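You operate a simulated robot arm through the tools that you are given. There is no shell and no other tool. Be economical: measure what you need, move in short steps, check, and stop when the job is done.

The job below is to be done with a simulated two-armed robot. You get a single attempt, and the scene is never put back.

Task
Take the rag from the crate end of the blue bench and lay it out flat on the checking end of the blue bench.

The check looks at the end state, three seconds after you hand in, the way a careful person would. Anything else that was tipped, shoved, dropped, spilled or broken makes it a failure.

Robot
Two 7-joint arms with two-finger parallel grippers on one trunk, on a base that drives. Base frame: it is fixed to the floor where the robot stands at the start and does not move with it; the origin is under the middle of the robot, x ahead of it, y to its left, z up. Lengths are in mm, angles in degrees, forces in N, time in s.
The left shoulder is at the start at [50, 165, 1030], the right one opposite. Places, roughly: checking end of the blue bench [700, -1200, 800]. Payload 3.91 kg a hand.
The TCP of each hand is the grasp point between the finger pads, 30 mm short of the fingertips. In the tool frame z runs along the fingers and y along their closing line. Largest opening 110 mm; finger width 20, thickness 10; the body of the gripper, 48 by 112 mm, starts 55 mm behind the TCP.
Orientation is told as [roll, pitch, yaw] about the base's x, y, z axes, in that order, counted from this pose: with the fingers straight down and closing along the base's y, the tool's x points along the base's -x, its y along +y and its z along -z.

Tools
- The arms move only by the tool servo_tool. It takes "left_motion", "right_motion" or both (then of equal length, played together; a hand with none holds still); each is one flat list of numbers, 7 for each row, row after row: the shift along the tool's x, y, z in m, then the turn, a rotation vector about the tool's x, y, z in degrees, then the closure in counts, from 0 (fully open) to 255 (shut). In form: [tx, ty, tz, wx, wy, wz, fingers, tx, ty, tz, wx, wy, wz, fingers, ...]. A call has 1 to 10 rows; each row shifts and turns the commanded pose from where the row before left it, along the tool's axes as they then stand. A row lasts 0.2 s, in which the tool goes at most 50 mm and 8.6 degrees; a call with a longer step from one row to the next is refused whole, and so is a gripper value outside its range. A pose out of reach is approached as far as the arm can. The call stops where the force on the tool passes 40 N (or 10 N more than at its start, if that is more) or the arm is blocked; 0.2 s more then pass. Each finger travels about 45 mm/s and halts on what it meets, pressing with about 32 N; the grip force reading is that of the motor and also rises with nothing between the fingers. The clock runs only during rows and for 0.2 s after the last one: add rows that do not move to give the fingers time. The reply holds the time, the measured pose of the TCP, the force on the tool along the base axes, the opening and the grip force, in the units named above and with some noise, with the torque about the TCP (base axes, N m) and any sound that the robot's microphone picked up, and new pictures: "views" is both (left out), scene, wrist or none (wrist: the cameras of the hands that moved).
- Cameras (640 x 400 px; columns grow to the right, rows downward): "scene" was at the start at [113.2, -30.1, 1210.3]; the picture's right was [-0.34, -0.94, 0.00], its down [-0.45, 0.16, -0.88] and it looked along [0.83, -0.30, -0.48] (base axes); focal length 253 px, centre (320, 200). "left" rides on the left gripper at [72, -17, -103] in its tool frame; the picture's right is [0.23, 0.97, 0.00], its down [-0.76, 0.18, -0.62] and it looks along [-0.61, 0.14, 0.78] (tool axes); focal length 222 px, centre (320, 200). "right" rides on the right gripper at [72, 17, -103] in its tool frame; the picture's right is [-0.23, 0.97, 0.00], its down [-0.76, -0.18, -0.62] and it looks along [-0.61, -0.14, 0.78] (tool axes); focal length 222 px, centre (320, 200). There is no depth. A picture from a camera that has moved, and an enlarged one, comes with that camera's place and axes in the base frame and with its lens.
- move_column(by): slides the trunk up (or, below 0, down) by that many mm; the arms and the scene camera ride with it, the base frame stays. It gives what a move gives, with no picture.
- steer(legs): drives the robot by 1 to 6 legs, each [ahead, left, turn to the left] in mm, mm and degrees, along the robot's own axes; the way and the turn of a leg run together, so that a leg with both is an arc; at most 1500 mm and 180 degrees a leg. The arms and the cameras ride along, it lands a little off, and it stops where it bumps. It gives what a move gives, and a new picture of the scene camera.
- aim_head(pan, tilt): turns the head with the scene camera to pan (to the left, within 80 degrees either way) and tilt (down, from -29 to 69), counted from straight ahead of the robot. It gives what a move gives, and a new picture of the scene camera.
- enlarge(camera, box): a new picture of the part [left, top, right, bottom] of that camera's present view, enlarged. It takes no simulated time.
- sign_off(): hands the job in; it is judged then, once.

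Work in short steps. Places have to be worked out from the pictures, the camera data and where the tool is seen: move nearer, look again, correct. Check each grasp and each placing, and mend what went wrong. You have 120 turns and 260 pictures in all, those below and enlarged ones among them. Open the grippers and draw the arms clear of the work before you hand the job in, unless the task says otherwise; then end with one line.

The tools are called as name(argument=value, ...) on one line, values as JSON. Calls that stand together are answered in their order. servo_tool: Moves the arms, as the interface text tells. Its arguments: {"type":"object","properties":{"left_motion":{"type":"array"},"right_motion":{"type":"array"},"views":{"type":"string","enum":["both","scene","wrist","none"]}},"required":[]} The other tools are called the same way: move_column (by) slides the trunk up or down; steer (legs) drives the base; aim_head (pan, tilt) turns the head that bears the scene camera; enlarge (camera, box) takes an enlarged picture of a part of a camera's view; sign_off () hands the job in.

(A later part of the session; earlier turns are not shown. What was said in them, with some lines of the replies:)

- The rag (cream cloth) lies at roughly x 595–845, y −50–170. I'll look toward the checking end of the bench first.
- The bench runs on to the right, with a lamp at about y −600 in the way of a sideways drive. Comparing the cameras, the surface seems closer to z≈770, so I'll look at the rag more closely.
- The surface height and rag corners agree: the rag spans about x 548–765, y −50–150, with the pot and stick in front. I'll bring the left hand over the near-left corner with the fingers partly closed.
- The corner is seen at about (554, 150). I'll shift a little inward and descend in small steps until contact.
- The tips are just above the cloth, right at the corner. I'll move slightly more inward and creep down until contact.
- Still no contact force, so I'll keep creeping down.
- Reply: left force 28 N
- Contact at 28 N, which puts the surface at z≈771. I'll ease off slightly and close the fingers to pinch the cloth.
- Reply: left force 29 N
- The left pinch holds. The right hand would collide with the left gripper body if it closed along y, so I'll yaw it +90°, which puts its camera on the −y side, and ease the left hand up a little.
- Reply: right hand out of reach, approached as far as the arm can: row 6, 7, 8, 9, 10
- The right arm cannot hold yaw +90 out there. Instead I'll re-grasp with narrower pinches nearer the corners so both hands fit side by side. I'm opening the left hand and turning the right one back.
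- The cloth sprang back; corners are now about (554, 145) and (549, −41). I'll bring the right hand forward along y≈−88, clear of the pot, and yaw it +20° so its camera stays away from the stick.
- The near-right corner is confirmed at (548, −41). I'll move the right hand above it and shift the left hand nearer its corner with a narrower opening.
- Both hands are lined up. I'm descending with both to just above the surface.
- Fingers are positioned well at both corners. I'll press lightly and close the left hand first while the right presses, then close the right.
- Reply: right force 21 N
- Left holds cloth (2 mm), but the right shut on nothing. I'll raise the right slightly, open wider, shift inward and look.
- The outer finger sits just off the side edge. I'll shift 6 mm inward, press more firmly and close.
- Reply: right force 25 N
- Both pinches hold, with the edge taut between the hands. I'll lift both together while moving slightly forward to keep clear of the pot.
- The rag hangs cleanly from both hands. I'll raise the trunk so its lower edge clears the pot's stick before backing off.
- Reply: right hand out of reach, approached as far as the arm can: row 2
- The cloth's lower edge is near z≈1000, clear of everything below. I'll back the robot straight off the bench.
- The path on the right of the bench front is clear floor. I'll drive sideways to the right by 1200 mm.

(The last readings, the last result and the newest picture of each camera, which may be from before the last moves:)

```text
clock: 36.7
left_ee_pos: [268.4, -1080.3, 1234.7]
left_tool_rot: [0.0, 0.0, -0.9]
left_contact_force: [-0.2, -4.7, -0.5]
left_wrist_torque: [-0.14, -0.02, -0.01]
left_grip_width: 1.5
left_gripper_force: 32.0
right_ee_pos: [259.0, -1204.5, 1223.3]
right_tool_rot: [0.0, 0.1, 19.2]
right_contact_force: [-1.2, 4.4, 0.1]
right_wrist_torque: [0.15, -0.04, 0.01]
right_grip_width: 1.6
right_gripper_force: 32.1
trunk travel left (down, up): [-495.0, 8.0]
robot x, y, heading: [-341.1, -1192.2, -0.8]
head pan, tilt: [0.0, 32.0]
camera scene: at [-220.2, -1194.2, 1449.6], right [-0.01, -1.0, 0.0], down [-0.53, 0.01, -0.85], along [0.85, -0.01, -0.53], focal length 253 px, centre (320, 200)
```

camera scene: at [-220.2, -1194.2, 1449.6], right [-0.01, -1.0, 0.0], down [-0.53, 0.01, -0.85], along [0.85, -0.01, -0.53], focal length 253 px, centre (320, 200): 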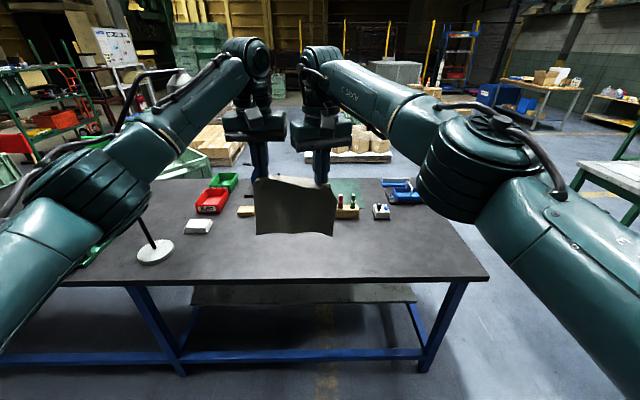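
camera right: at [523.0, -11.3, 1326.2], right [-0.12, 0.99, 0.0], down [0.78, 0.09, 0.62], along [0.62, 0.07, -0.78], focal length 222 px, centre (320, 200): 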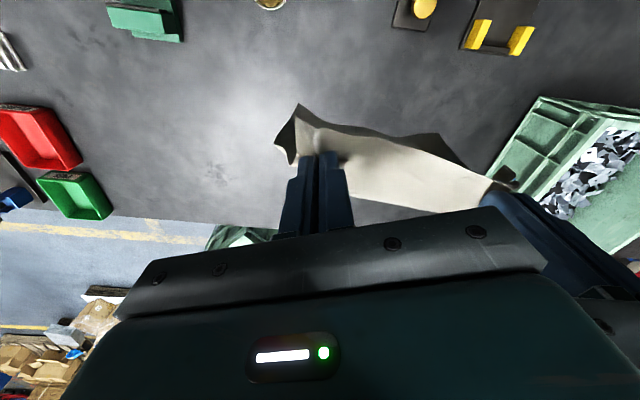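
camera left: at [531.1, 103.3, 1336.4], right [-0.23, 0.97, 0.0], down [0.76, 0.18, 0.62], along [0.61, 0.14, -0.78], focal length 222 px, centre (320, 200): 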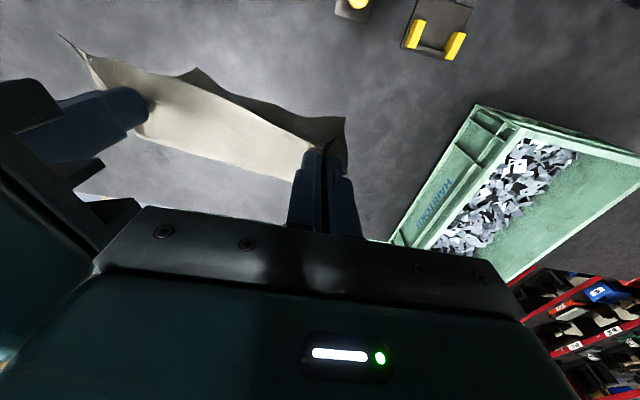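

I'm in front of the checking end: a row of items (holder, switch, yellow block) sits at x≈760 and beyond, and the front part looks free. I'll use the wrist cameras to see behind the cloth.

enlarge(camera="right", box=[0, 0, 640, 400])

enlarge(camera="left", box=[0, 0, 640, 400])

```text
1.00 times, centred on (320, 200) of right
camera zoom: at [185.2, -1210.8, 1326.0], right [-0.11, 0.99, 0.0], down [0.78, 0.08, 0.62], along [0.62, 0.07, -0.78], focal length 222 px, centre (320, 200)
```

zoom: 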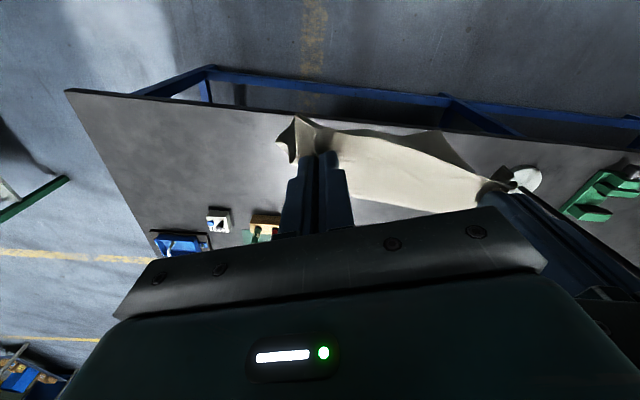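

```text
1.00 times, centred on (320, 200) of left
camera zoom: at [195.1, -1096.8, 1336.3], right [-0.21, 0.98, 0.0], down [0.76, 0.17, 0.62], along [0.61, 0.13, -0.78], focal length 222 px, centre (320, 200)
```

zoom: 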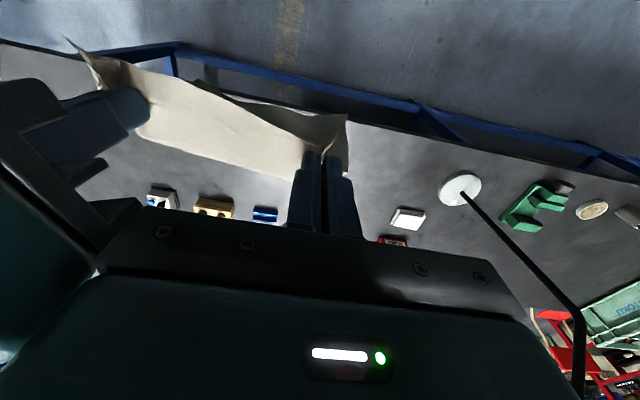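

The front edges of the items lie at about x≈705, so I'll lay the rag at x≈460–675, centred near y≈−1190. I'll drive up to the bench with the cloth still high, correcting heading.

steer(legs=[[0, -50, 0.8], [355, 0, 0]])

```text
clock: 39.5
left_ee_pos: [621.3, -1120.4, 1235.1]
left_tool_rot: [-0.1, 0.1, 0.1]
left_contact_force: [0.4, -4.3, -0.7]
left_wrist_torque: [-0.11, 0.0, 0.04]
left_grip_width: 2.0
left_gripper_force: 32.1
right_ee_pos: [614.9, -1243.5, 1221.5]
right_tool_rot: [-0.1, -0.1, 20.1]
right_contact_force: [0.9, 4.7, -0.3]
right_wrist_torque: [0.18, 0.02, 0.0]
right_grip_width: 2.0
right_gripper_force: 32.1
trunk travel left (down, up): [-495.0, 8.0]
robot x, y, heading: [20.8, -1242.5, -0.1]
head pan, tilt: [0.0, 32.0]
camera scene: at [135.3, -1242.2, 1449.6], right [0.0, -1.0, 0.0], down [-0.53, 0.0, -0.85], along [0.85, 0.0, -0.53], focal length 253 px, centre (320, 200)
```

scene: 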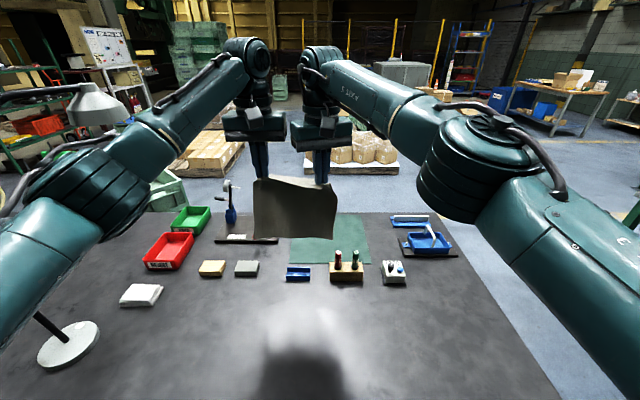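

Items' front edges are at x≈702–723 as expected, and the cloth hangs about 190 mm below the TCP. I'll lower the trunk by 165 mm, then even out the hands.

move_column(by=-165)

servo_tool(left_motion=[-0.015, 0, 0.012, 0, 0, 0, 255, -0.015, 0, 0.02, 0, 0, 0, 255, -0.01, 0, 0.02, 0, 0, 0, 255, 0, 0, 0, 0, 0, 0, 255, 0, 0, 0, 0, 0, 0, 255], right_motion=[-0.0188, -0.0068, 0, 0, 0, 0, 255, -0.0166, -0.006, 0.02, 0, 0, 0, 255, -0.0094, -0.0034, 0.02, 0, 0, 0, 255, 0, 0, 0, 0, 0, 0, 255, 0, 0, 0, 0, 0, 0, 255], views="scene")

```text
clock: 41.4
left_ee_pos: [620.8, -1120.1, 1070.1]
left_tool_rot: [0.0, -0.1, 0.1]
left_contact_force: [0.6, -4.6, -0.1]
left_wrist_torque: [-0.13, -0.02, 0.03]
left_grip_width: 1.6
left_gripper_force: 32.3
right_ee_pos: [613.5, -1244.8, 1059.0]
right_tool_rot: [0.1, 0.0, 20.1]
right_contact_force: [0.2, 4.1, -0.5]
right_wrist_torque: [0.14, 0.02, 0.02]
right_grip_width: 1.8
right_gripper_force: 31.8
trunk travel left (down, up): [-330.0, 173.0]
robot x, y, heading: [14.7, -1244.5, 0.2]
head pan, tilt: [0.0, 32.0]
```

```text
clock: 42.6
left_ee_pos: [659.6, -1121.0, 1019.1]
left_tool_rot: [-0.2, 0.1, 0.0]
left_contact_force: [-3.4, -12.0, 1.0]
left_wrist_torque: [-0.39, 0.1, 0.03]
left_grip_width: 1.7
left_gripper_force: 32.3
right_ee_pos: [626.6, -1246.3, 1026.4]
right_tool_rot: [0.1, -0.1, 20.2]
right_contact_force: [3.5, 12.2, 0.0]
right_wrist_torque: [0.37, -0.12, 0.01]
right_grip_width: 2.0
right_gripper_force: 32.1
right hand out of reach, approached as far as the arm can: row 1, 2, 3
trunk travel left (down, up): [-330.0, 173.0]
robot x, y, heading: [16.8, -1239.6, 0.2]
head pan, tilt: [0.0, 32.0]
camera scene: at [134.8, -1242.1, 1284.6], right [0.0, -1.0, 0.0], down [-0.53, 0.0, -0.85], along [0.85, 0.0, -0.53], focal length 253 px, centre (320, 200)
```

scene: 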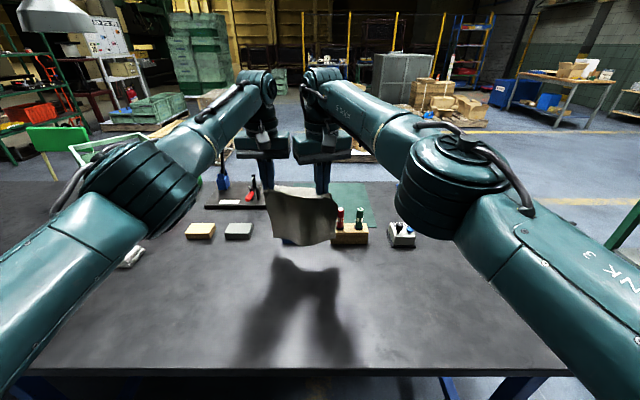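

The right arm hit its reach limit at x≈627, so I'll bring the left back level with it and drive the base ahead 45 mm instead.

servo_tool(left_motion=[0.02, 0, -0.005, 0, 0, 0, 255, 0.018, 0, 0, 0, 0, 0, 255], right_motion=[0.0047, 0.0017, 0, 0, 0, 0, 255, 0, 0, 0, 0, 0, 0, 255], views="none")

steer(legs=[[45, 0, 0]])

```text
clock: 43.2
left_ee_pos: [622.2, -1119.2, 1024.0]
left_tool_rot: [0.0, 0.0, 0.1]
left_contact_force: [0.9, -9.1, 0.2]
left_wrist_torque: [-0.28, 0.0, 0.03]
left_grip_width: 1.7
left_gripper_force: 31.5
right_ee_pos: [620.3, -1247.5, 1026.6]
right_tool_rot: [0.1, 0.0, 20.0]
right_contact_force: [0.5, 8.5, -0.6]
right_wrist_torque: [0.25, 0.03, 0.01]
right_grip_width: 2.0
right_gripper_force: 32.0
trunk travel left (down, up): [-330.0, 173.0]
robot x, y, heading: [18.0, -1248.0, 0.0]
head pan, tilt: [0.0, 32.0]
```

```text
clock: 44.1
left_ee_pos: [669.0, -1120.3, 1024.3]
left_tool_rot: [0.0, 0.2, 0.1]
left_contact_force: [0.0, -8.5, -0.5]
left_wrist_torque: [-0.25, 0.01, 0.02]
left_grip_width: 1.9
left_gripper_force: 32.2
right_ee_pos: [666.6, -1247.2, 1025.1]
right_tool_rot: [0.0, -0.1, 20.1]
right_contact_force: [-0.3, 8.6, 0.2]
right_wrist_torque: [0.21, 0.04, 0.01]
right_grip_width: 2.0
right_gripper_force: 32.7
trunk travel left (down, up): [-330.0, 173.0]
robot x, y, heading: [64.0, -1243.0, 0.3]
head pan, tilt: [0.0, 32.0]
camera scene: at [180.4, -1242.1, 1284.5], right [0.0, -1.0, 0.0], down [-0.53, 0.0, -0.85], along [0.85, 0.0, -0.53], focal length 253 px, centre (320, 200)
```

scene: 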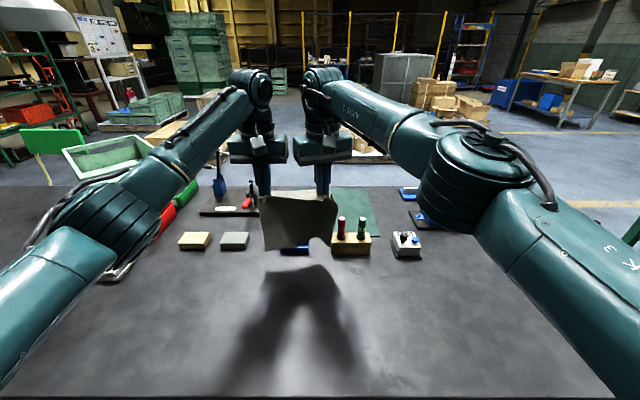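

The cloth's bottom edge is at about z≈828 and clear of the items by ~35 mm. I'll lower it until it just about touches, then look.

servo_tool(left_motion=[0.002, 0, 0.02, 0, 0, 0, 255, 0.002, 0, 0.015, 0, 0, 0, 255, 0, 0, 0.014, 0, 0, 0, 255, 0, 0, 0, 0, 0, 0, 255], right_motion=[0, 0, 0.02, 0, 0, 0, 255, 0, 0, 0.015, 0, 0, 0, 255, 0, 0, 0.014, 0, 0, 0, 255, 0, 0, 0, 0, 0, 0, 255], views="both")

```text
clock: 45.1
left_ee_pos: [663.1, -1120.8, 975.3]
left_tool_rot: [-0.2, 0.0, 0.1]
left_contact_force: [0.5, -6.4, -0.1]
left_wrist_torque: [-0.19, -0.01, 0.02]
left_grip_width: 1.8
left_gripper_force: 32.1
right_ee_pos: [665.9, -1246.9, 977.2]
right_tool_rot: [0.1, -0.1, 20.2]
right_contact_force: [-0.8, 7.7, 0.4]
right_wrist_torque: [0.21, 0.02, 0.01]
right_grip_width: 1.8
right_gripper_force: 31.9
trunk travel left (down, up): [-330.0, 173.0]
robot x, y, heading: [61.7, -1242.7, 0.3]
head pan, tilt: [0.0, 32.0]
camera scene: at [179.5, -1242.1, 1284.6], right [0.0, -1.0, 0.0], down [-0.53, 0.0, -0.85], along [0.85, 0.0, -0.53], focal length 253 px, centre (320, 200)
camera right: at [592.5, -1254.9, 1080.4], right [-0.12, 0.99, 0.0], down [0.78, 0.1, 0.62], along [0.62, 0.08, -0.78], focal length 222 px, centre (320, 200)
camera left: at [591.2, -1138.0, 1075.8], right [-0.23, 0.97, 0.0], down [0.76, 0.18, 0.62], along [0.61, 0.14, -0.78], focal length 222 px, centre (320, 200)
```

scene: 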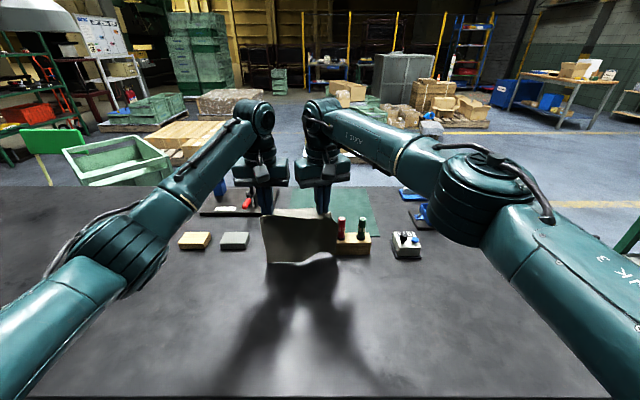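
right: 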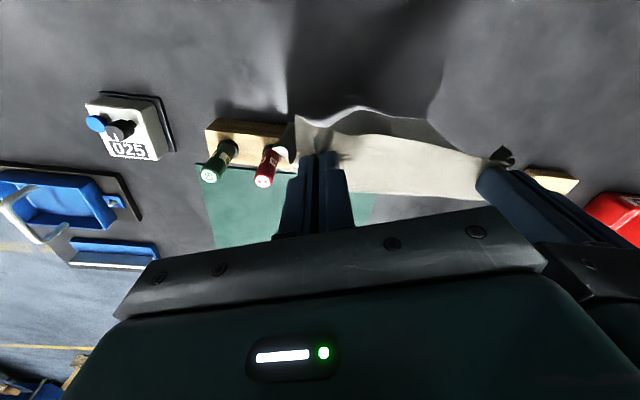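
left: 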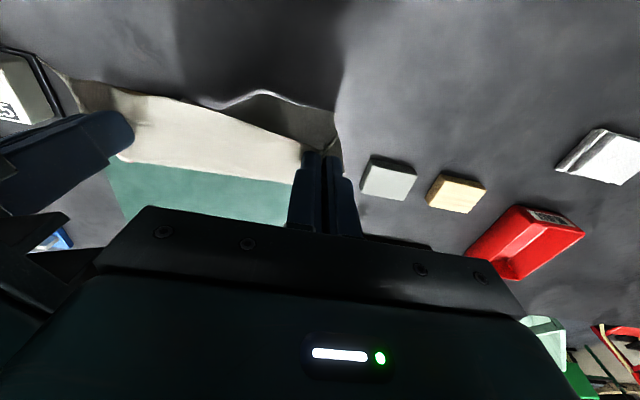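

The bottom edge is at x≈675, just above the surface. I'll start laying: hands move down and back along an arc so the cloth unrolls toward the robot.

servo_tool(left_motion=[0.01, 0, 0.01, 0, 0, 0, 255, 0.02, 0, 0.008, 0, 0, 0, 255, 0.023, 0, 0.008, 0, 0, 0, 255, 0.022, 0, 0.01, 0, 0, 0, 255, 0.022, 0, 0.014, 0, 0, 0, 255], right_motion=[0.0094, 0.0034, 0.011, 0, 0, 0, 255, 0.0188, 0.0068, 0.009, 0, 0, 0, 255, 0.0216, 0.0079, 0.008, 0, 0, 0, 255, 0.0207, 0.0075, 0.01, 0, 0, 0, 255, 0.0207, 0.0075, 0.014, 0, 0, 0, 255], views="both")

```text
clock: 46.3
left_ee_pos: [567.4, -1121.1, 923.8]
left_tool_rot: [-0.1, 0.0, 0.1]
left_contact_force: [0.4, -7.7, 0.0]
left_wrist_torque: [-0.25, -0.01, -0.02]
left_grip_width: 1.7
left_gripper_force: 32.3
right_ee_pos: [569.7, -1247.5, 926.2]
right_tool_rot: [0.0, 0.0, 20.2]
right_contact_force: [0.7, 7.7, -0.5]
right_wrist_torque: [0.25, 0.02, -0.01]
right_grip_width: 2.0
right_gripper_force: 31.8
trunk travel left (down, up): [-330.0, 173.0]
robot x, y, heading: [61.8, -1242.9, 0.1]
head pan, tilt: [0.0, 32.0]
camera scene: at [179.4, -1242.1, 1284.7], right [0.0, -1.0, 0.0], down [-0.53, 0.0, -0.85], along [0.85, 0.0, -0.53], focal length 253 px, centre (320, 200)
camera right: at [495.1, -1255.3, 1029.2], right [-0.12, 0.99, 0.0], down [0.78, 0.1, 0.62], along [0.62, 0.08, -0.78], focal length 222 px, centre (320, 200)
camera left: at [494.4, -1138.3, 1026.1], right [-0.23, 0.97, 0.0], down [0.76, 0.18, 0.62], along [0.61, 0.14, -0.78], focal length 222 px, centre (320, 200)
```

scene: 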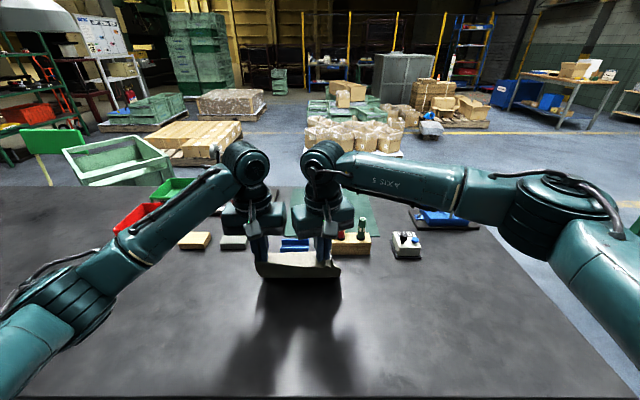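
right: 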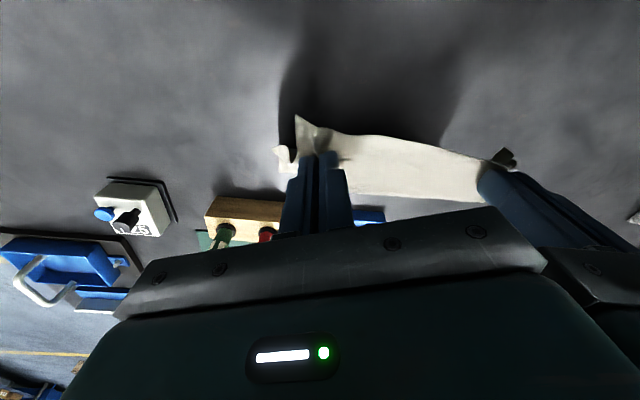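
left: 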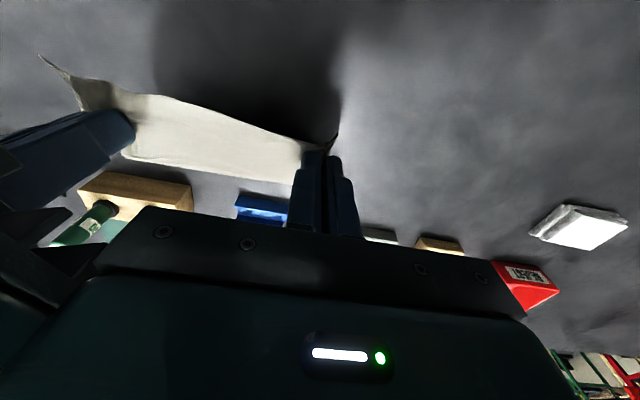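

The bottom edge seems to have slid a bit toward the robot (x≈625), which is harmless. I'll continue the arc pulling back a little more to keep the sheet taut.

servo_tool(left_motion=[0.025, 0, 0.005, 0, 0, 0, 255, 0.022, 0, 0.014, 0, 0, 0, 255, 0.02, 0, 0.018, 0, 0, 0, 255], right_motion=[0.0235, 0.0086, 0.006, 0, 0, 0, 255, 0.0207, 0.0075, 0.015, 0, 0, 0, 255, 0.0188, 0.0068, 0.018, 0, 0, 0, 255], views="both")

```text
clock: 47.1
left_ee_pos: [499.7, -1120.7, 887.3]
left_tool_rot: [-0.1, 0.0, 0.2]
left_contact_force: [0.3, -7.9, -0.7]
left_wrist_torque: [-0.26, 0.03, 0.03]
left_grip_width: 1.7
left_gripper_force: 31.7
right_ee_pos: [500.6, -1248.0, 887.8]
right_tool_rot: [0.1, -0.2, 20.2]
right_contact_force: [-0.6, 7.5, -0.1]
right_wrist_torque: [0.27, 0.04, 0.04]
right_grip_width: 1.8
right_gripper_force: 31.9
trunk travel left (down, up): [-330.0, 173.0]
robot x, y, heading: [62.0, -1245.3, 0.1]
head pan, tilt: [0.0, 32.0]
camera scene: at [179.5, -1242.0, 1284.7], right [0.0, -1.0, 0.0], down [-0.53, 0.0, -0.85], along [0.85, 0.0, -0.53], focal length 253 px, centre (320, 200)
camera right: at [427.3, -1255.6, 989.7], right [-0.12, 0.99, 0.0], down [0.78, 0.09, 0.62], along [0.62, 0.08, -0.78], focal length 222 px, centre (320, 200)
camera left: at [426.8, -1138.3, 989.4], right [-0.23, 0.97, 0.0], down [0.76, 0.18, 0.62], along [0.61, 0.14, -0.78], focal length 222 px, centre (320, 200)
```

scene: 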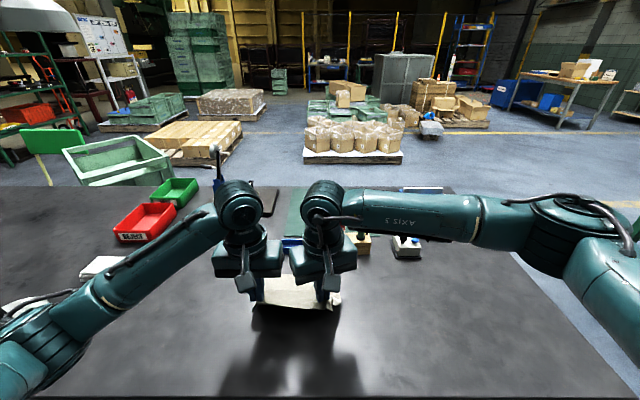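
right: 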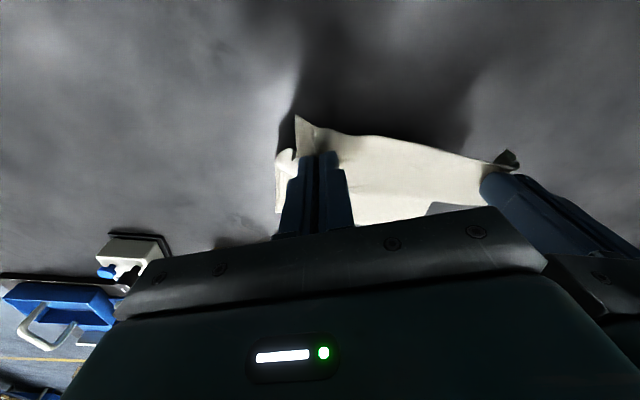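
left: 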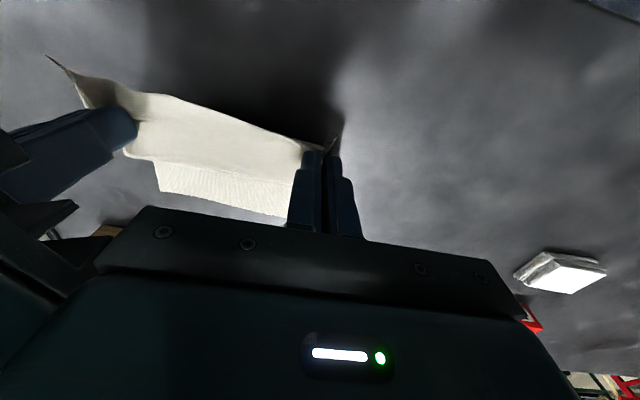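

The far edge lies at x≈630 and the sheet is nearly taut. I'll finish the arc down to the surface.

servo_tool(left_motion=[0.017, 0, 0.022, 0, 0, 0, 255, 0.015, 0, 0.024, 0, 0, 0, 255, 0.008, 0, 0.02, 0, 0, 0, 255, 0.003, 0, 0.014, 0, 0, 0, 255], right_motion=[0.016, 0.0058, 0.022, 0, 0, 0, 255, 0.0141, 0.0051, 0.024, 0, 0, 0, 255, 0.0075, 0.0027, 0.02, 0, 0, 0, 255, 0.0028, 0.001, 0.014, 0, 0, 0, 255], views="both")

```text
clock: 48.1
left_ee_pos: [456.1, -1120.8, 807.9]
left_tool_rot: [-0.2, 0.0, 0.2]
left_contact_force: [0.1, -7.9, 0.5]
left_wrist_torque: [-0.2, -0.03, 0.0]
left_grip_width: 2.0
left_gripper_force: 31.4
right_ee_pos: [460.3, -1249.0, 805.6]
right_tool_rot: [0.0, 0.0, 20.3]
right_contact_force: [-0.8, 7.2, -0.1]
right_wrist_torque: [0.21, 0.02, 0.01]
right_grip_width: 1.9
right_gripper_force: 32.2
trunk travel left (down, up): [-330.0, 173.0]
robot x, y, heading: [58.7, -1241.5, 0.1]
head pan, tilt: [0.0, 32.0]
camera scene: at [179.6, -1242.1, 1284.6], right [0.0, -1.0, 0.0], down [-0.53, 0.0, -0.85], along [0.85, 0.0, -0.53], focal length 253 px, centre (320, 200)
camera right: at [385.7, -1255.7, 909.2], right [-0.12, 0.99, 0.0], down [0.78, 0.1, 0.62], along [0.62, 0.08, -0.78], focal length 222 px, centre (320, 200)
camera left: at [383.3, -1138.9, 909.3], right [-0.23, 0.97, 0.0], down [0.76, 0.18, 0.62], along [0.61, 0.14, -0.78], focal length 222 px, centre (320, 200)
```

scene: 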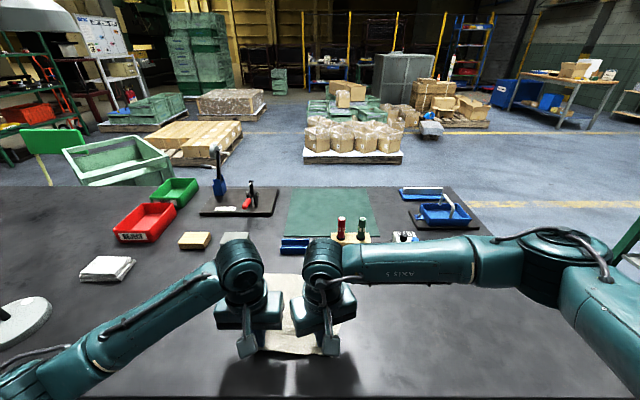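
right: 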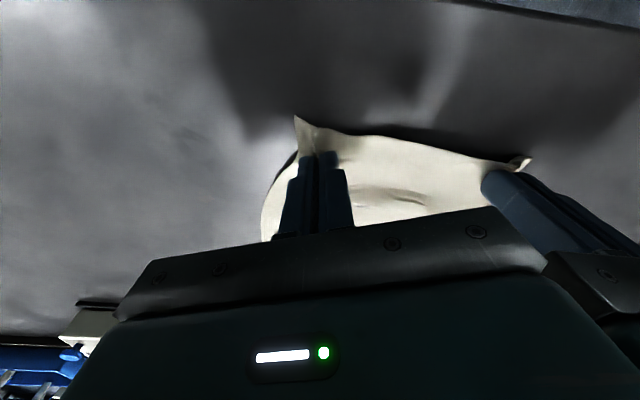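
left: 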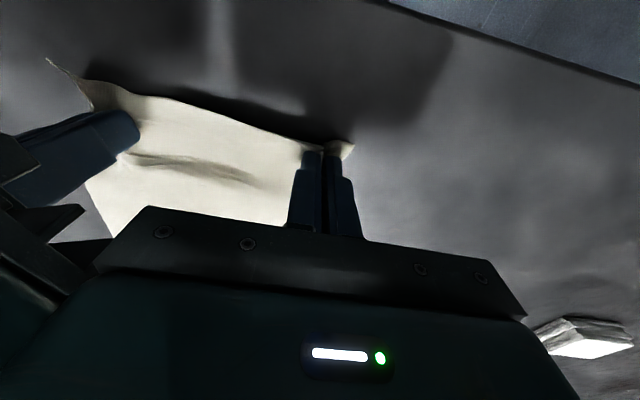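

The cloth is down. I'll drop the last few millimetres, pull back ~12 mm to take up the small ripple, then look.

servo_tool(left_motion=[0.006, 0, 0.003, 0, 0, 0, 255, 0.006, 0, 0.002, 0, 0, 0, 255, 0.004, 0, 0, 0, 0, 0, 255], right_motion=[0.0066, 0.0024, 0.001, 0, 0, 0, 255, 0.0066, 0.0024, 0.002, 0, 0, 0, 255, 0.0038, 0.0014, 0, 0, 0, 0, 255], views="wrist")

```text
clock: 48.9
left_ee_pos: [439.2, -1120.6, 803.0]
left_tool_rot: [-0.1, -0.1, 0.1]
left_contact_force: [0.9, -7.6, 0.3]
left_wrist_torque: [-0.18, -0.03, 0.04]
left_grip_width: 1.7
left_gripper_force: 31.9
right_ee_pos: [440.0, -1248.2, 803.9]
right_tool_rot: [-0.1, -0.1, 20.1]
right_contact_force: [-0.5, 7.1, 0.6]
right_wrist_torque: [0.2, 0.03, -0.03]
right_grip_width: 2.0
right_gripper_force: 32.3
trunk travel left (down, up): [-330.0, 173.0]
robot x, y, heading: [66.8, -1242.9, 0.0]
head pan, tilt: [0.0, 32.0]
camera right: at [367.4, -1255.7, 906.4], right [-0.12, 0.99, 0.0], down [0.78, 0.1, 0.62], along [0.62, 0.08, -0.78], focal length 222 px, centre (320, 200)
camera left: at [367.6, -1138.7, 904.3], right [-0.23, 0.97, 0.0], down [0.76, 0.18, 0.62], along [0.61, 0.14, -0.78], focal length 222 px, centre (320, 200)
```

right: 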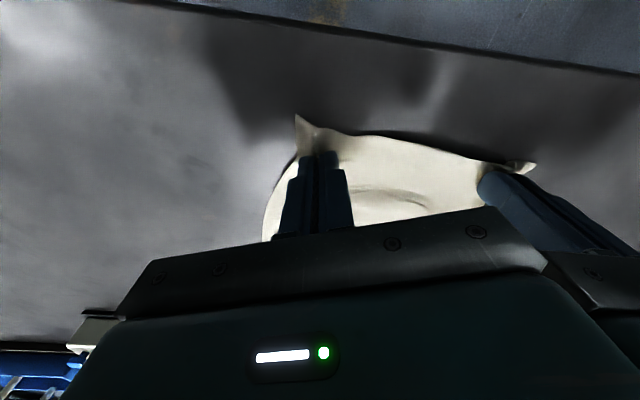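
left: 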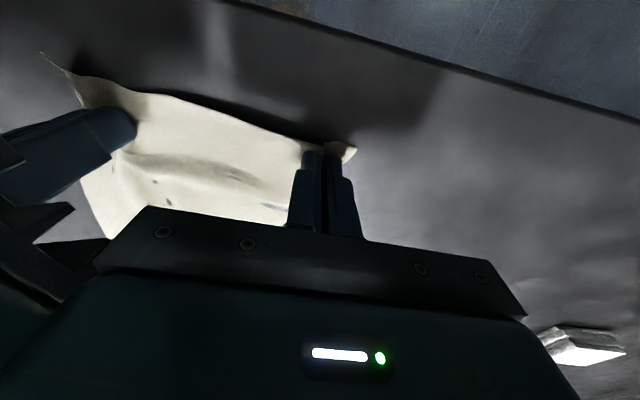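

Nearly flat. I'll open both hands slowly in place so the fingers spread the pinched folds, then lift a little.

servo_tool(left_motion=[0, 0, 0, 0, 0, 0, 225, 0, 0, 0, 0, 0, 0, 200, 0, 0, 0, 0, 0, 0, 175, 0, 0, 0, 0, 0, 0, 150, 0, 0, 0, 0, 0, 0, 150, 0, 0, -0.02, 0, 0, 0, 150, 0, 0, -0.04, 0, 0, 0, 150, 0, 0, -0.04, 0, 0, 0, 150], right_motion=[0, 0, 0, 0, 0, 0, 225, 0, 0, 0, 0, 0, 0, 200, 0, 0, 0, 0, 0, 0, 175, 0, 0, 0, 0, 0, 0, 150, 0, 0, 0, 0, 0, 0, 150, 0, 0, -0.02, 0, 0, 0, 150, 0, 0, -0.04, 0, 0, 0, 150, 0, 0, -0.04, 0, 0, 0, 150], views="both")

```text
clock: 50.7
left_ee_pos: [439.4, -1118.9, 903.4]
left_tool_rot: [0.0, 0.2, 0.0]
left_contact_force: [-0.3, 0.1, 0.5]
left_wrist_torque: [0.0, -0.01, -0.01]
left_grip_width: 45.3
left_gripper_force: 0.0
right_ee_pos: [440.4, -1248.5, 904.1]
right_tool_rot: [0.0, 0.0, 20.1]
right_contact_force: [-0.7, 0.6, 0.0]
right_wrist_torque: [0.01, 0.02, 0.0]
right_grip_width: 45.7
right_gripper_force: 0.1
trunk travel left (down, up): [-330.0, 173.0]
robot x, y, heading: [67.5, -1245.6, 0.1]
head pan, tilt: [0.0, 32.0]
camera scene: at [179.3, -1242.1, 1284.5], right [0.0, -1.0, 0.0], down [-0.53, 0.0, -0.85], along [0.85, 0.0, -0.53], focal length 253 px, centre (320, 200)
camera right: at [366.4, -1255.4, 1006.3], right [-0.12, 0.99, 0.0], down [0.78, 0.1, 0.62], along [0.62, 0.08, -0.78], focal length 222 px, centre (320, 200)
camera left: at [367.9, -1136.9, 1004.7], right [-0.23, 0.97, 0.0], down [0.76, 0.18, 0.62], along [0.61, 0.14, -0.78], focal length 222 px, centre (320, 200)
```

scene: 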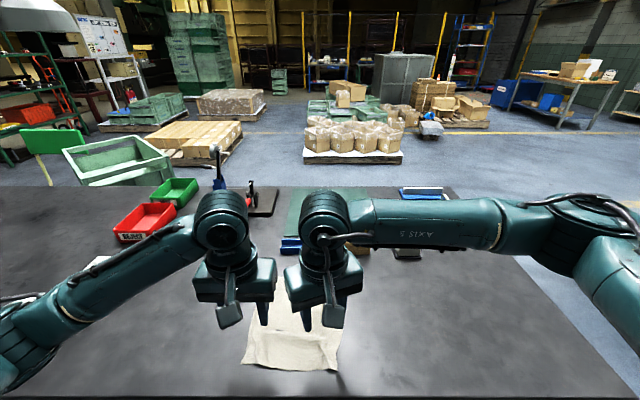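
right: 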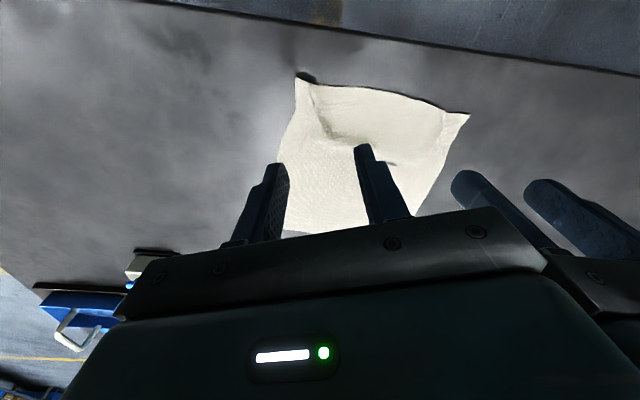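
left: 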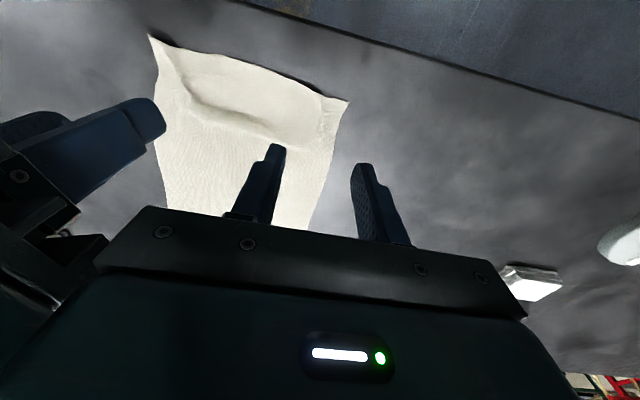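

The rag looks mostly spread, with slight ridges near the pinch spots. I'll move both hands up and apart for a clear look.

servo_tool(left_motion=[0, 0, -0.045, 0, 0, 0, 150, 0, 0, -0.045, 0, 0, 0, 150, 0, 0.045, 0, 0, 0, 0, 150, 0, 0.045, 0, 0, 0, 0, 150, 0, 0.045, 0, 0, 0, 0, 150], right_motion=[0, 0, -0.045, 0, 0, 0, 150, 0, 0, -0.045, 0, 0, 0, 150, 0.0154, -0.0423, 0, 0, 0, 0, 150, 0.0154, -0.0423, 0, 0, 0, 0, 150, 0.0154, -0.0423, 0, 0, 0, 0, 150], views="none")

aim_head(pan=5, tilt=55)

enlarge(camera="scene", box=[220, 100, 420, 225])

```text
clock: 51.9
left_ee_pos: [440.3, -986.0, 993.5]
left_tool_rot: [0.0, 0.0, 0.1]
left_contact_force: [-0.1, 0.0, 0.3]
left_wrist_torque: [-0.03, -0.01, 0.02]
left_grip_width: 45.1
left_gripper_force: 0.0
right_ee_pos: [440.1, -1384.4, 994.0]
right_tool_rot: [0.1, -0.1, 20.4]
right_contact_force: [0.6, -0.3, 0.3]
right_wrist_torque: [-0.01, 0.02, 0.02]
right_grip_width: 45.2
right_gripper_force: 0.1
trunk travel left (down, up): [-330.0, 173.0]
robot x, y, heading: [62.4, -1244.8, 0.2]
head pan, tilt: [0.0, 32.0]
```

```text
clock: 52.8
left_ee_pos: [440.3, -985.3, 992.1]
left_tool_rot: [0.1, 0.0, 0.1]
left_contact_force: [0.2, 0.0, 0.0]
left_wrist_torque: [0.01, -0.04, -0.01]
left_grip_width: 45.5
left_gripper_force: 0.1
right_ee_pos: [439.6, -1383.5, 992.9]
right_tool_rot: [-0.1, -0.1, 20.2]
right_contact_force: [-0.6, -0.1, 0.5]
right_wrist_torque: [0.02, 0.0, -0.01]
right_grip_width: 45.2
right_gripper_force: 0.0
trunk travel left (down, up): [-330.0, 173.0]
robot x, y, heading: [63.8, -1241.0, 0.2]
head pan, tilt: [5.0, 55.0]
camera scene: at [161.8, -1235.8, 1251.8], right [0.09, -1.0, 0.0], down [-0.82, -0.07, -0.57], along [0.57, 0.05, -0.82], focal length 253 px, centre (320, 200)
```

scene: 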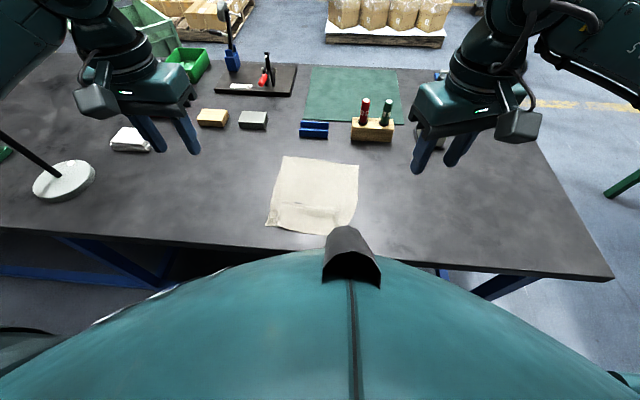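

```text
3.20 times, centred on (320, 162) of scene
camera zoom: at [161.8, -1235.8, 1251.8], right [0.09, -1.0, 0.0], down [-0.82, -0.07, -0.57], along [0.57, 0.05, -0.82], focal length 810 px, centre (320, 320)
```

zoom: 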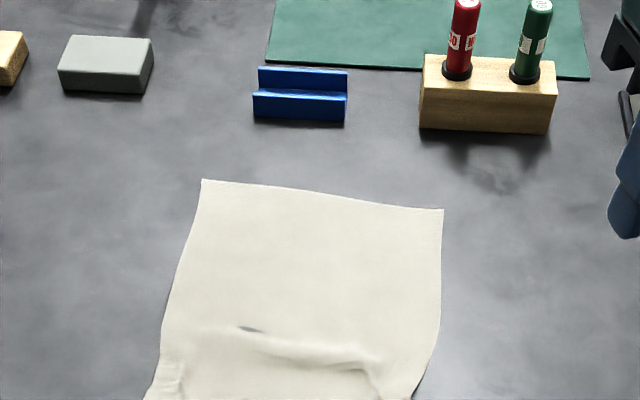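

The rag lies at about x 412–623, y −1090 to −1285, clear of everything, with a mild ripple near the front. I'll zoom in on that.

enlarge(camera="scene", box=[250, 150, 378, 230])

enlarge(camera="left", box=[0, 0, 320, 200])

```text
5.00 times, centred on (314, 190) of scene
camera zoom: at [161.8, -1235.8, 1251.8], right [0.09, -1.0, 0.0], down [-0.82, -0.07, -0.57], along [0.57, 0.05, -0.82], focal length 1266 px, centre (350, 250)
```

zoom: 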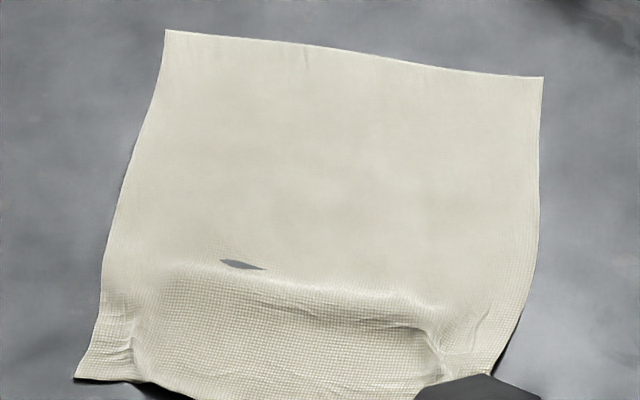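

```text
2.00 times, centred on (160, 100) of left
camera zoom: at [368.1, -1003.5, 1094.1], right [-0.23, 0.97, 0.0], down [0.76, 0.18, 0.62], along [0.61, 0.14, -0.78], focal length 444 px, centre (640, 400)
```

zoom: 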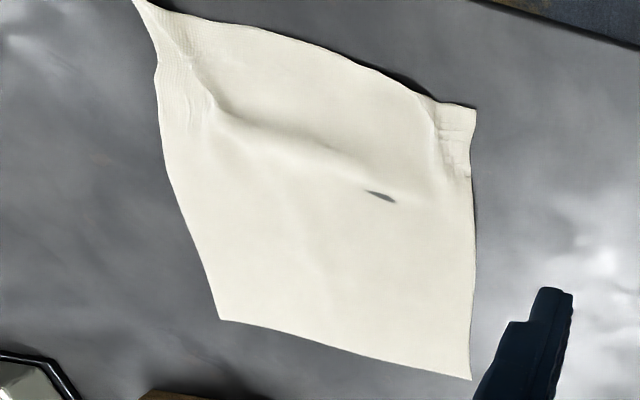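

The front edge is gathered by about 17 mm (right front corner pulled in), making a low hump. I'll press closed fingers on both front corners and stretch it out sideways; first position above them.

servo_tool(left_motion=[0.001, -0.0246, 0.0324, 0, 0, 0, 255, 0.001, -0.0246, 0.0324, 0, 0, 0, 255, 0.001, -0.0246, 0.0324, 0, 0, 0, 255, 0.001, -0.0246, 0.0324, 0, 0, 0, 255, 0.001, -0.0246, 0.0324, 0, 0, 0, 255, 0, 0, 0, 0, 0, 0, 255], right_motion=[-0.0067, 0.0231, 0.0324, 0, 0, 0, 255, -0.0067, 0.0231, 0.0324, 0, 0, 0, 255, -0.0067, 0.0231, 0.0324, 0, 0, 0, 255, -0.0067, 0.0231, 0.0324, 0, 0, 0, 255, -0.0067, 0.0231, 0.0324, 0, 0, 0, 255, 0, 0, 0, 0, 0, 0, 255], views="wrist")

```text
clock: 54.2
left_ee_pos: [434.3, -1108.7, 830.8]
left_tool_rot: [0.1, -0.1, 0.2]
left_contact_force: [0.8, 0.3, 0.2]
left_wrist_torque: [-0.03, -0.01, 0.0]
left_grip_width: 0.0
left_gripper_force: 31.9
right_ee_pos: [433.2, -1263.7, 830.5]
right_tool_rot: [0.0, 0.0, 20.2]
right_contact_force: [-0.1, -0.1, 0.2]
right_wrist_torque: [-0.01, 0.0, -0.01]
right_grip_width: 0.0
right_gripper_force: 32.0
trunk travel left (down, up): [-330.0, 173.0]
robot x, y, heading: [63.8, -1240.2, 0.3]
head pan, tilt: [5.0, 55.0]
camera right: at [359.6, -1271.5, 934.4], right [-0.12, 0.99, 0.0], down [0.78, 0.1, 0.62], along [0.62, 0.08, -0.78], focal length 222 px, centre (320, 200)
camera left: at [363.3, -1126.5, 931.8], right [-0.23, 0.97, 0.0], down [0.76, 0.18, 0.62], along [0.61, 0.14, -0.78], focal length 222 px, centre (320, 200)
```

right: 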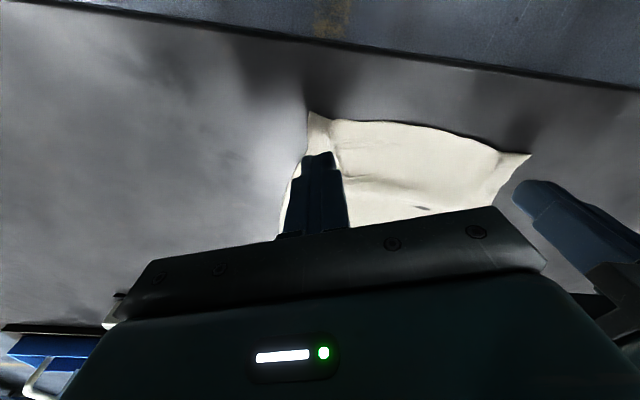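
left: 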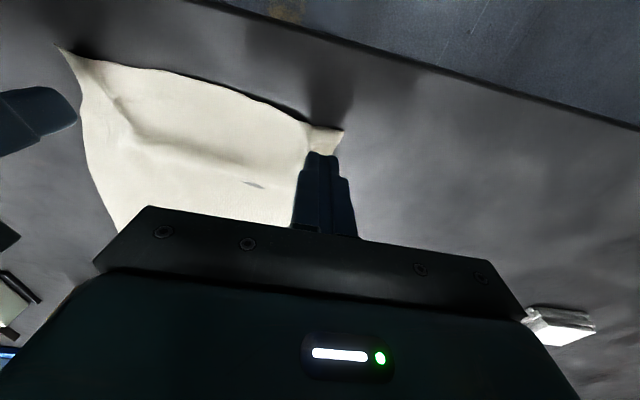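

Fingers sit over the front corners. I'll press down lightly and drag the right corner outward ~16 mm and the left ~5 mm, then lift.

servo_tool(left_motion=[0, 0, 0.025, 0, 0, 0, 255, 0, 0, 0.004, 0, 0, 0, 255, 0, 0, 0.0015, 0, 0, 0, 255, 0, 0, 0, 0, 0, 0, 255, 0.001, 0.002, 0, 0, 0, 0, 255, 0.001, 0.003, 0, 0, 0, 0, 255, 0, 0, 0, 0, 0, 0, 255], right_motion=[0, 0, 0.025, 0, 0, 0, 255, 0, 0, 0.004, 0, 0, 0, 255, 0, 0, 0.0015, 0, 0, 0, 255, 0.0012, -0.0035, 0, 0, 0, 0, 255, 0.0014, -0.0038, 0, 0, 0, 0, 255, 0.0014, -0.0038, 0, 0, 0, 0, 255, 0.0014, -0.0038, 0, 0, 0, 0, 255], views="wrist")

```text
clock: 55.8
left_ee_pos: [433.0, -1103.0, 800.4]
left_tool_rot: [-0.1, -0.2, 0.0]
left_contact_force: [0.8, -2.0, 10.1]
left_wrist_torque: [-0.05, 0.06, 0.01]
left_grip_width: 0.0
left_gripper_force: 32.2
right_ee_pos: [433.8, -1280.6, 801.7]
right_tool_rot: [0.1, 0.0, 20.0]
right_contact_force: [-0.6, 0.4, 2.7]
right_wrist_torque: [0.07, 0.0, -0.04]
right_grip_width: 0.0
right_gripper_force: 31.7
trunk travel left (down, up): [-330.0, 173.0]
robot x, y, heading: [62.6, -1243.9, 0.3]
head pan, tilt: [5.0, 55.0]
camera right: at [359.2, -1287.3, 904.5], right [-0.12, 0.99, 0.0], down [0.78, 0.1, 0.62], along [0.62, 0.08, -0.78], focal length 222 px, centre (320, 200)
camera left: at [360.4, -1121.2, 902.4], right [-0.23, 0.97, 0.0], down [0.76, 0.18, 0.62], along [0.61, 0.14, -0.78], focal length 222 px, centre (320, 200)
```

right: 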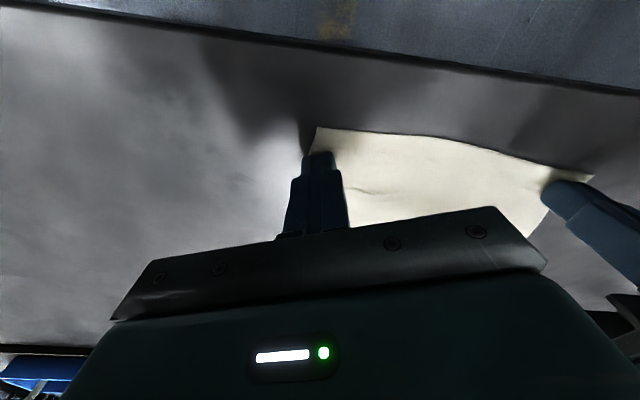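
left: 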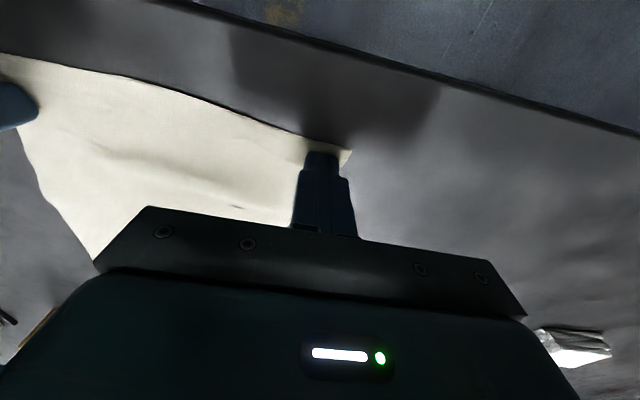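

The front edge is now straight and much flatter. I'll lift the hands straight up, move them apart, and check.

servo_tool(left_motion=[0, 0, -0.03, 0, 0, 0, 255, 0, 0, -0.045, 0, 0, 0, 200, 0, 0, -0.045, 0, 0, 0, 100, 0, 0.045, -0.02, 0, 0, 0, 0, 0, 0.045, -0.02, 0, 0, 0, 0, 0, 0.045, 0, 0, 0, 0, 0], right_motion=[0, 0, -0.03, 0, 0, 0, 255, 0, 0, -0.045, 0, 0, 0, 200, 0, 0, -0.045, 0, 0, 0, 100, 0.0154, -0.0423, -0.02, 0, 0, 0, 0, 0.0154, -0.0423, -0.02, 0, 0, 0, 0, 0.0154, -0.0423, 0, 0, 0, 0, 0], views="both")

enlarge(camera="scene", box=[250, 150, 378, 230])

enlarge(camera="left", box=[0, 0, 320, 200])

```text
clock: 57.2
left_ee_pos: [432.4, -967.3, 959.8]
left_tool_rot: [0.0, 0.0, 0.0]
left_contact_force: [0.8, -0.4, 0.7]
left_wrist_torque: [-0.04, 0.02, 0.01]
left_grip_width: 102.2
left_gripper_force: 0.1
right_ee_pos: [432.1, -1415.2, 960.3]
right_tool_rot: [0.0, 0.0, 20.2]
right_contact_force: [0.1, -0.3, -0.5]
right_wrist_torque: [-0.01, -0.01, -0.02]
right_grip_width: 102.0
right_gripper_force: 0.1
trunk travel left (down, up): [-330.0, 173.0]
robot x, y, heading: [62.4, -1237.7, 0.2]
head pan, tilt: [5.0, 55.0]
camera scene: at [161.4, -1236.0, 1251.8], right [0.09, -1.0, 0.0], down [-0.82, -0.07, -0.57], along [0.57, 0.05, -0.82], focal length 253 px, centre (320, 200)
camera right: at [358.7, -1422.8, 1063.2], right [-0.12, 0.99, 0.0], down [0.78, 0.1, 0.62], along [0.62, 0.08, -0.78], focal length 222 px, centre (320, 200)
camera left: at [360.4, -985.0, 1061.3], right [-0.23, 0.97, 0.0], down [0.76, 0.18, 0.62], along [0.61, 0.14, -0.78], focal length 222 px, centre (320, 200)
```

scene: 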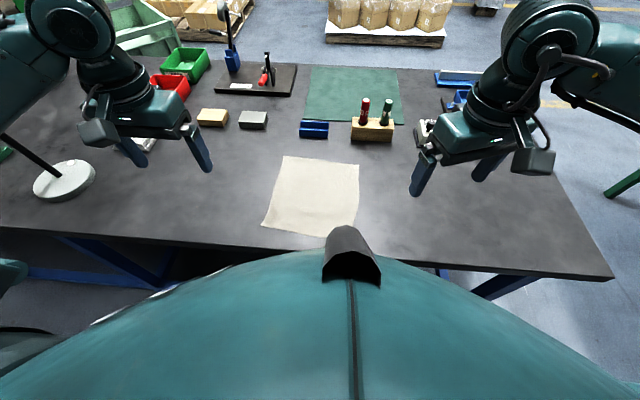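
right: 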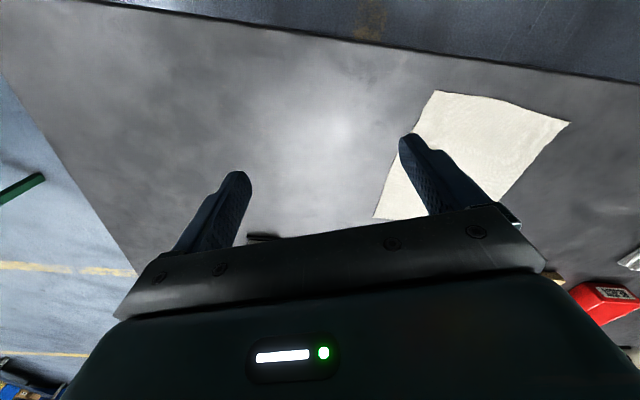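
left: 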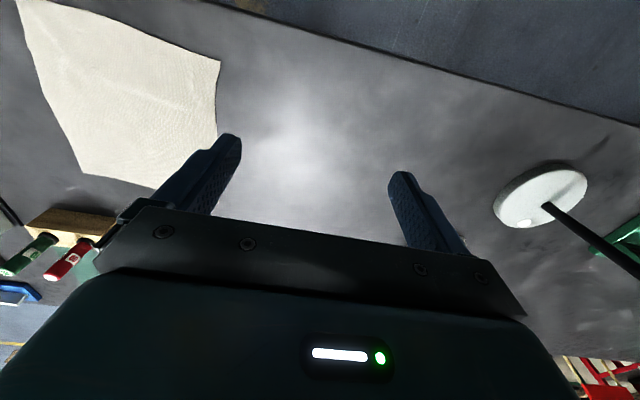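

```text
5.00 times, centred on (314, 190) of scene
camera zoom: at [161.4, -1236.0, 1251.8], right [0.09, -1.0, 0.0], down [-0.82, -0.07, -0.57], along [0.57, 0.05, -0.82], focal length 1266 px, centre (350, 250)
```

zoom: 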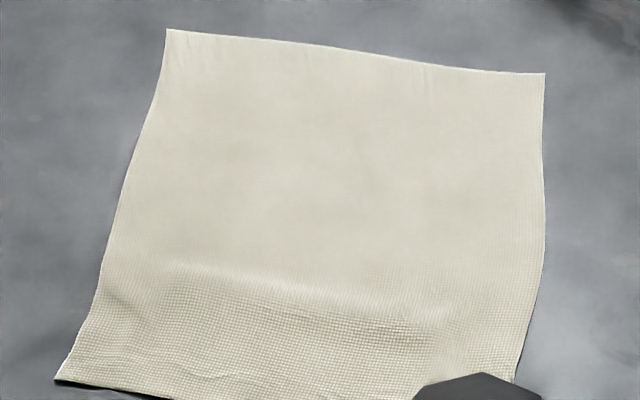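

```text
2.00 times, centred on (160, 100) of left
camera zoom: at [360.4, -985.0, 1061.3], right [-0.23, 0.97, 0.0], down [0.76, 0.18, 0.62], along [0.61, 0.14, -0.78], focal length 444 px, centre (640, 400)
```

zoom: 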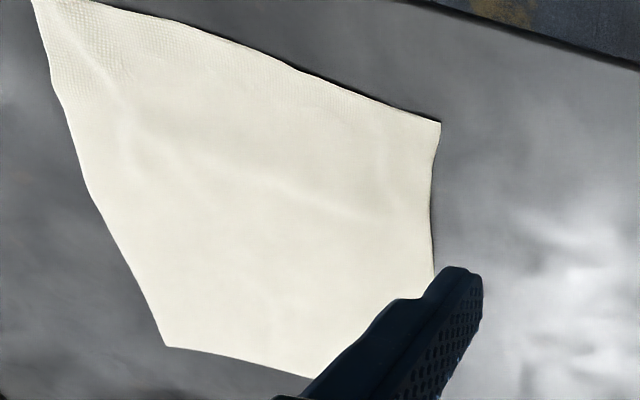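

The rag now lies flat on the checking end, nothing else moved, and both grippers are open and well clear. Handing in.

sign_off()

```text
The job is handed in.
```

The rag is laid out flat on the checking end of the blue bench, centred at about x 520, y −1190. In the last pictures nothing else looked moved, and both hands were open and clear of it at hand-in.
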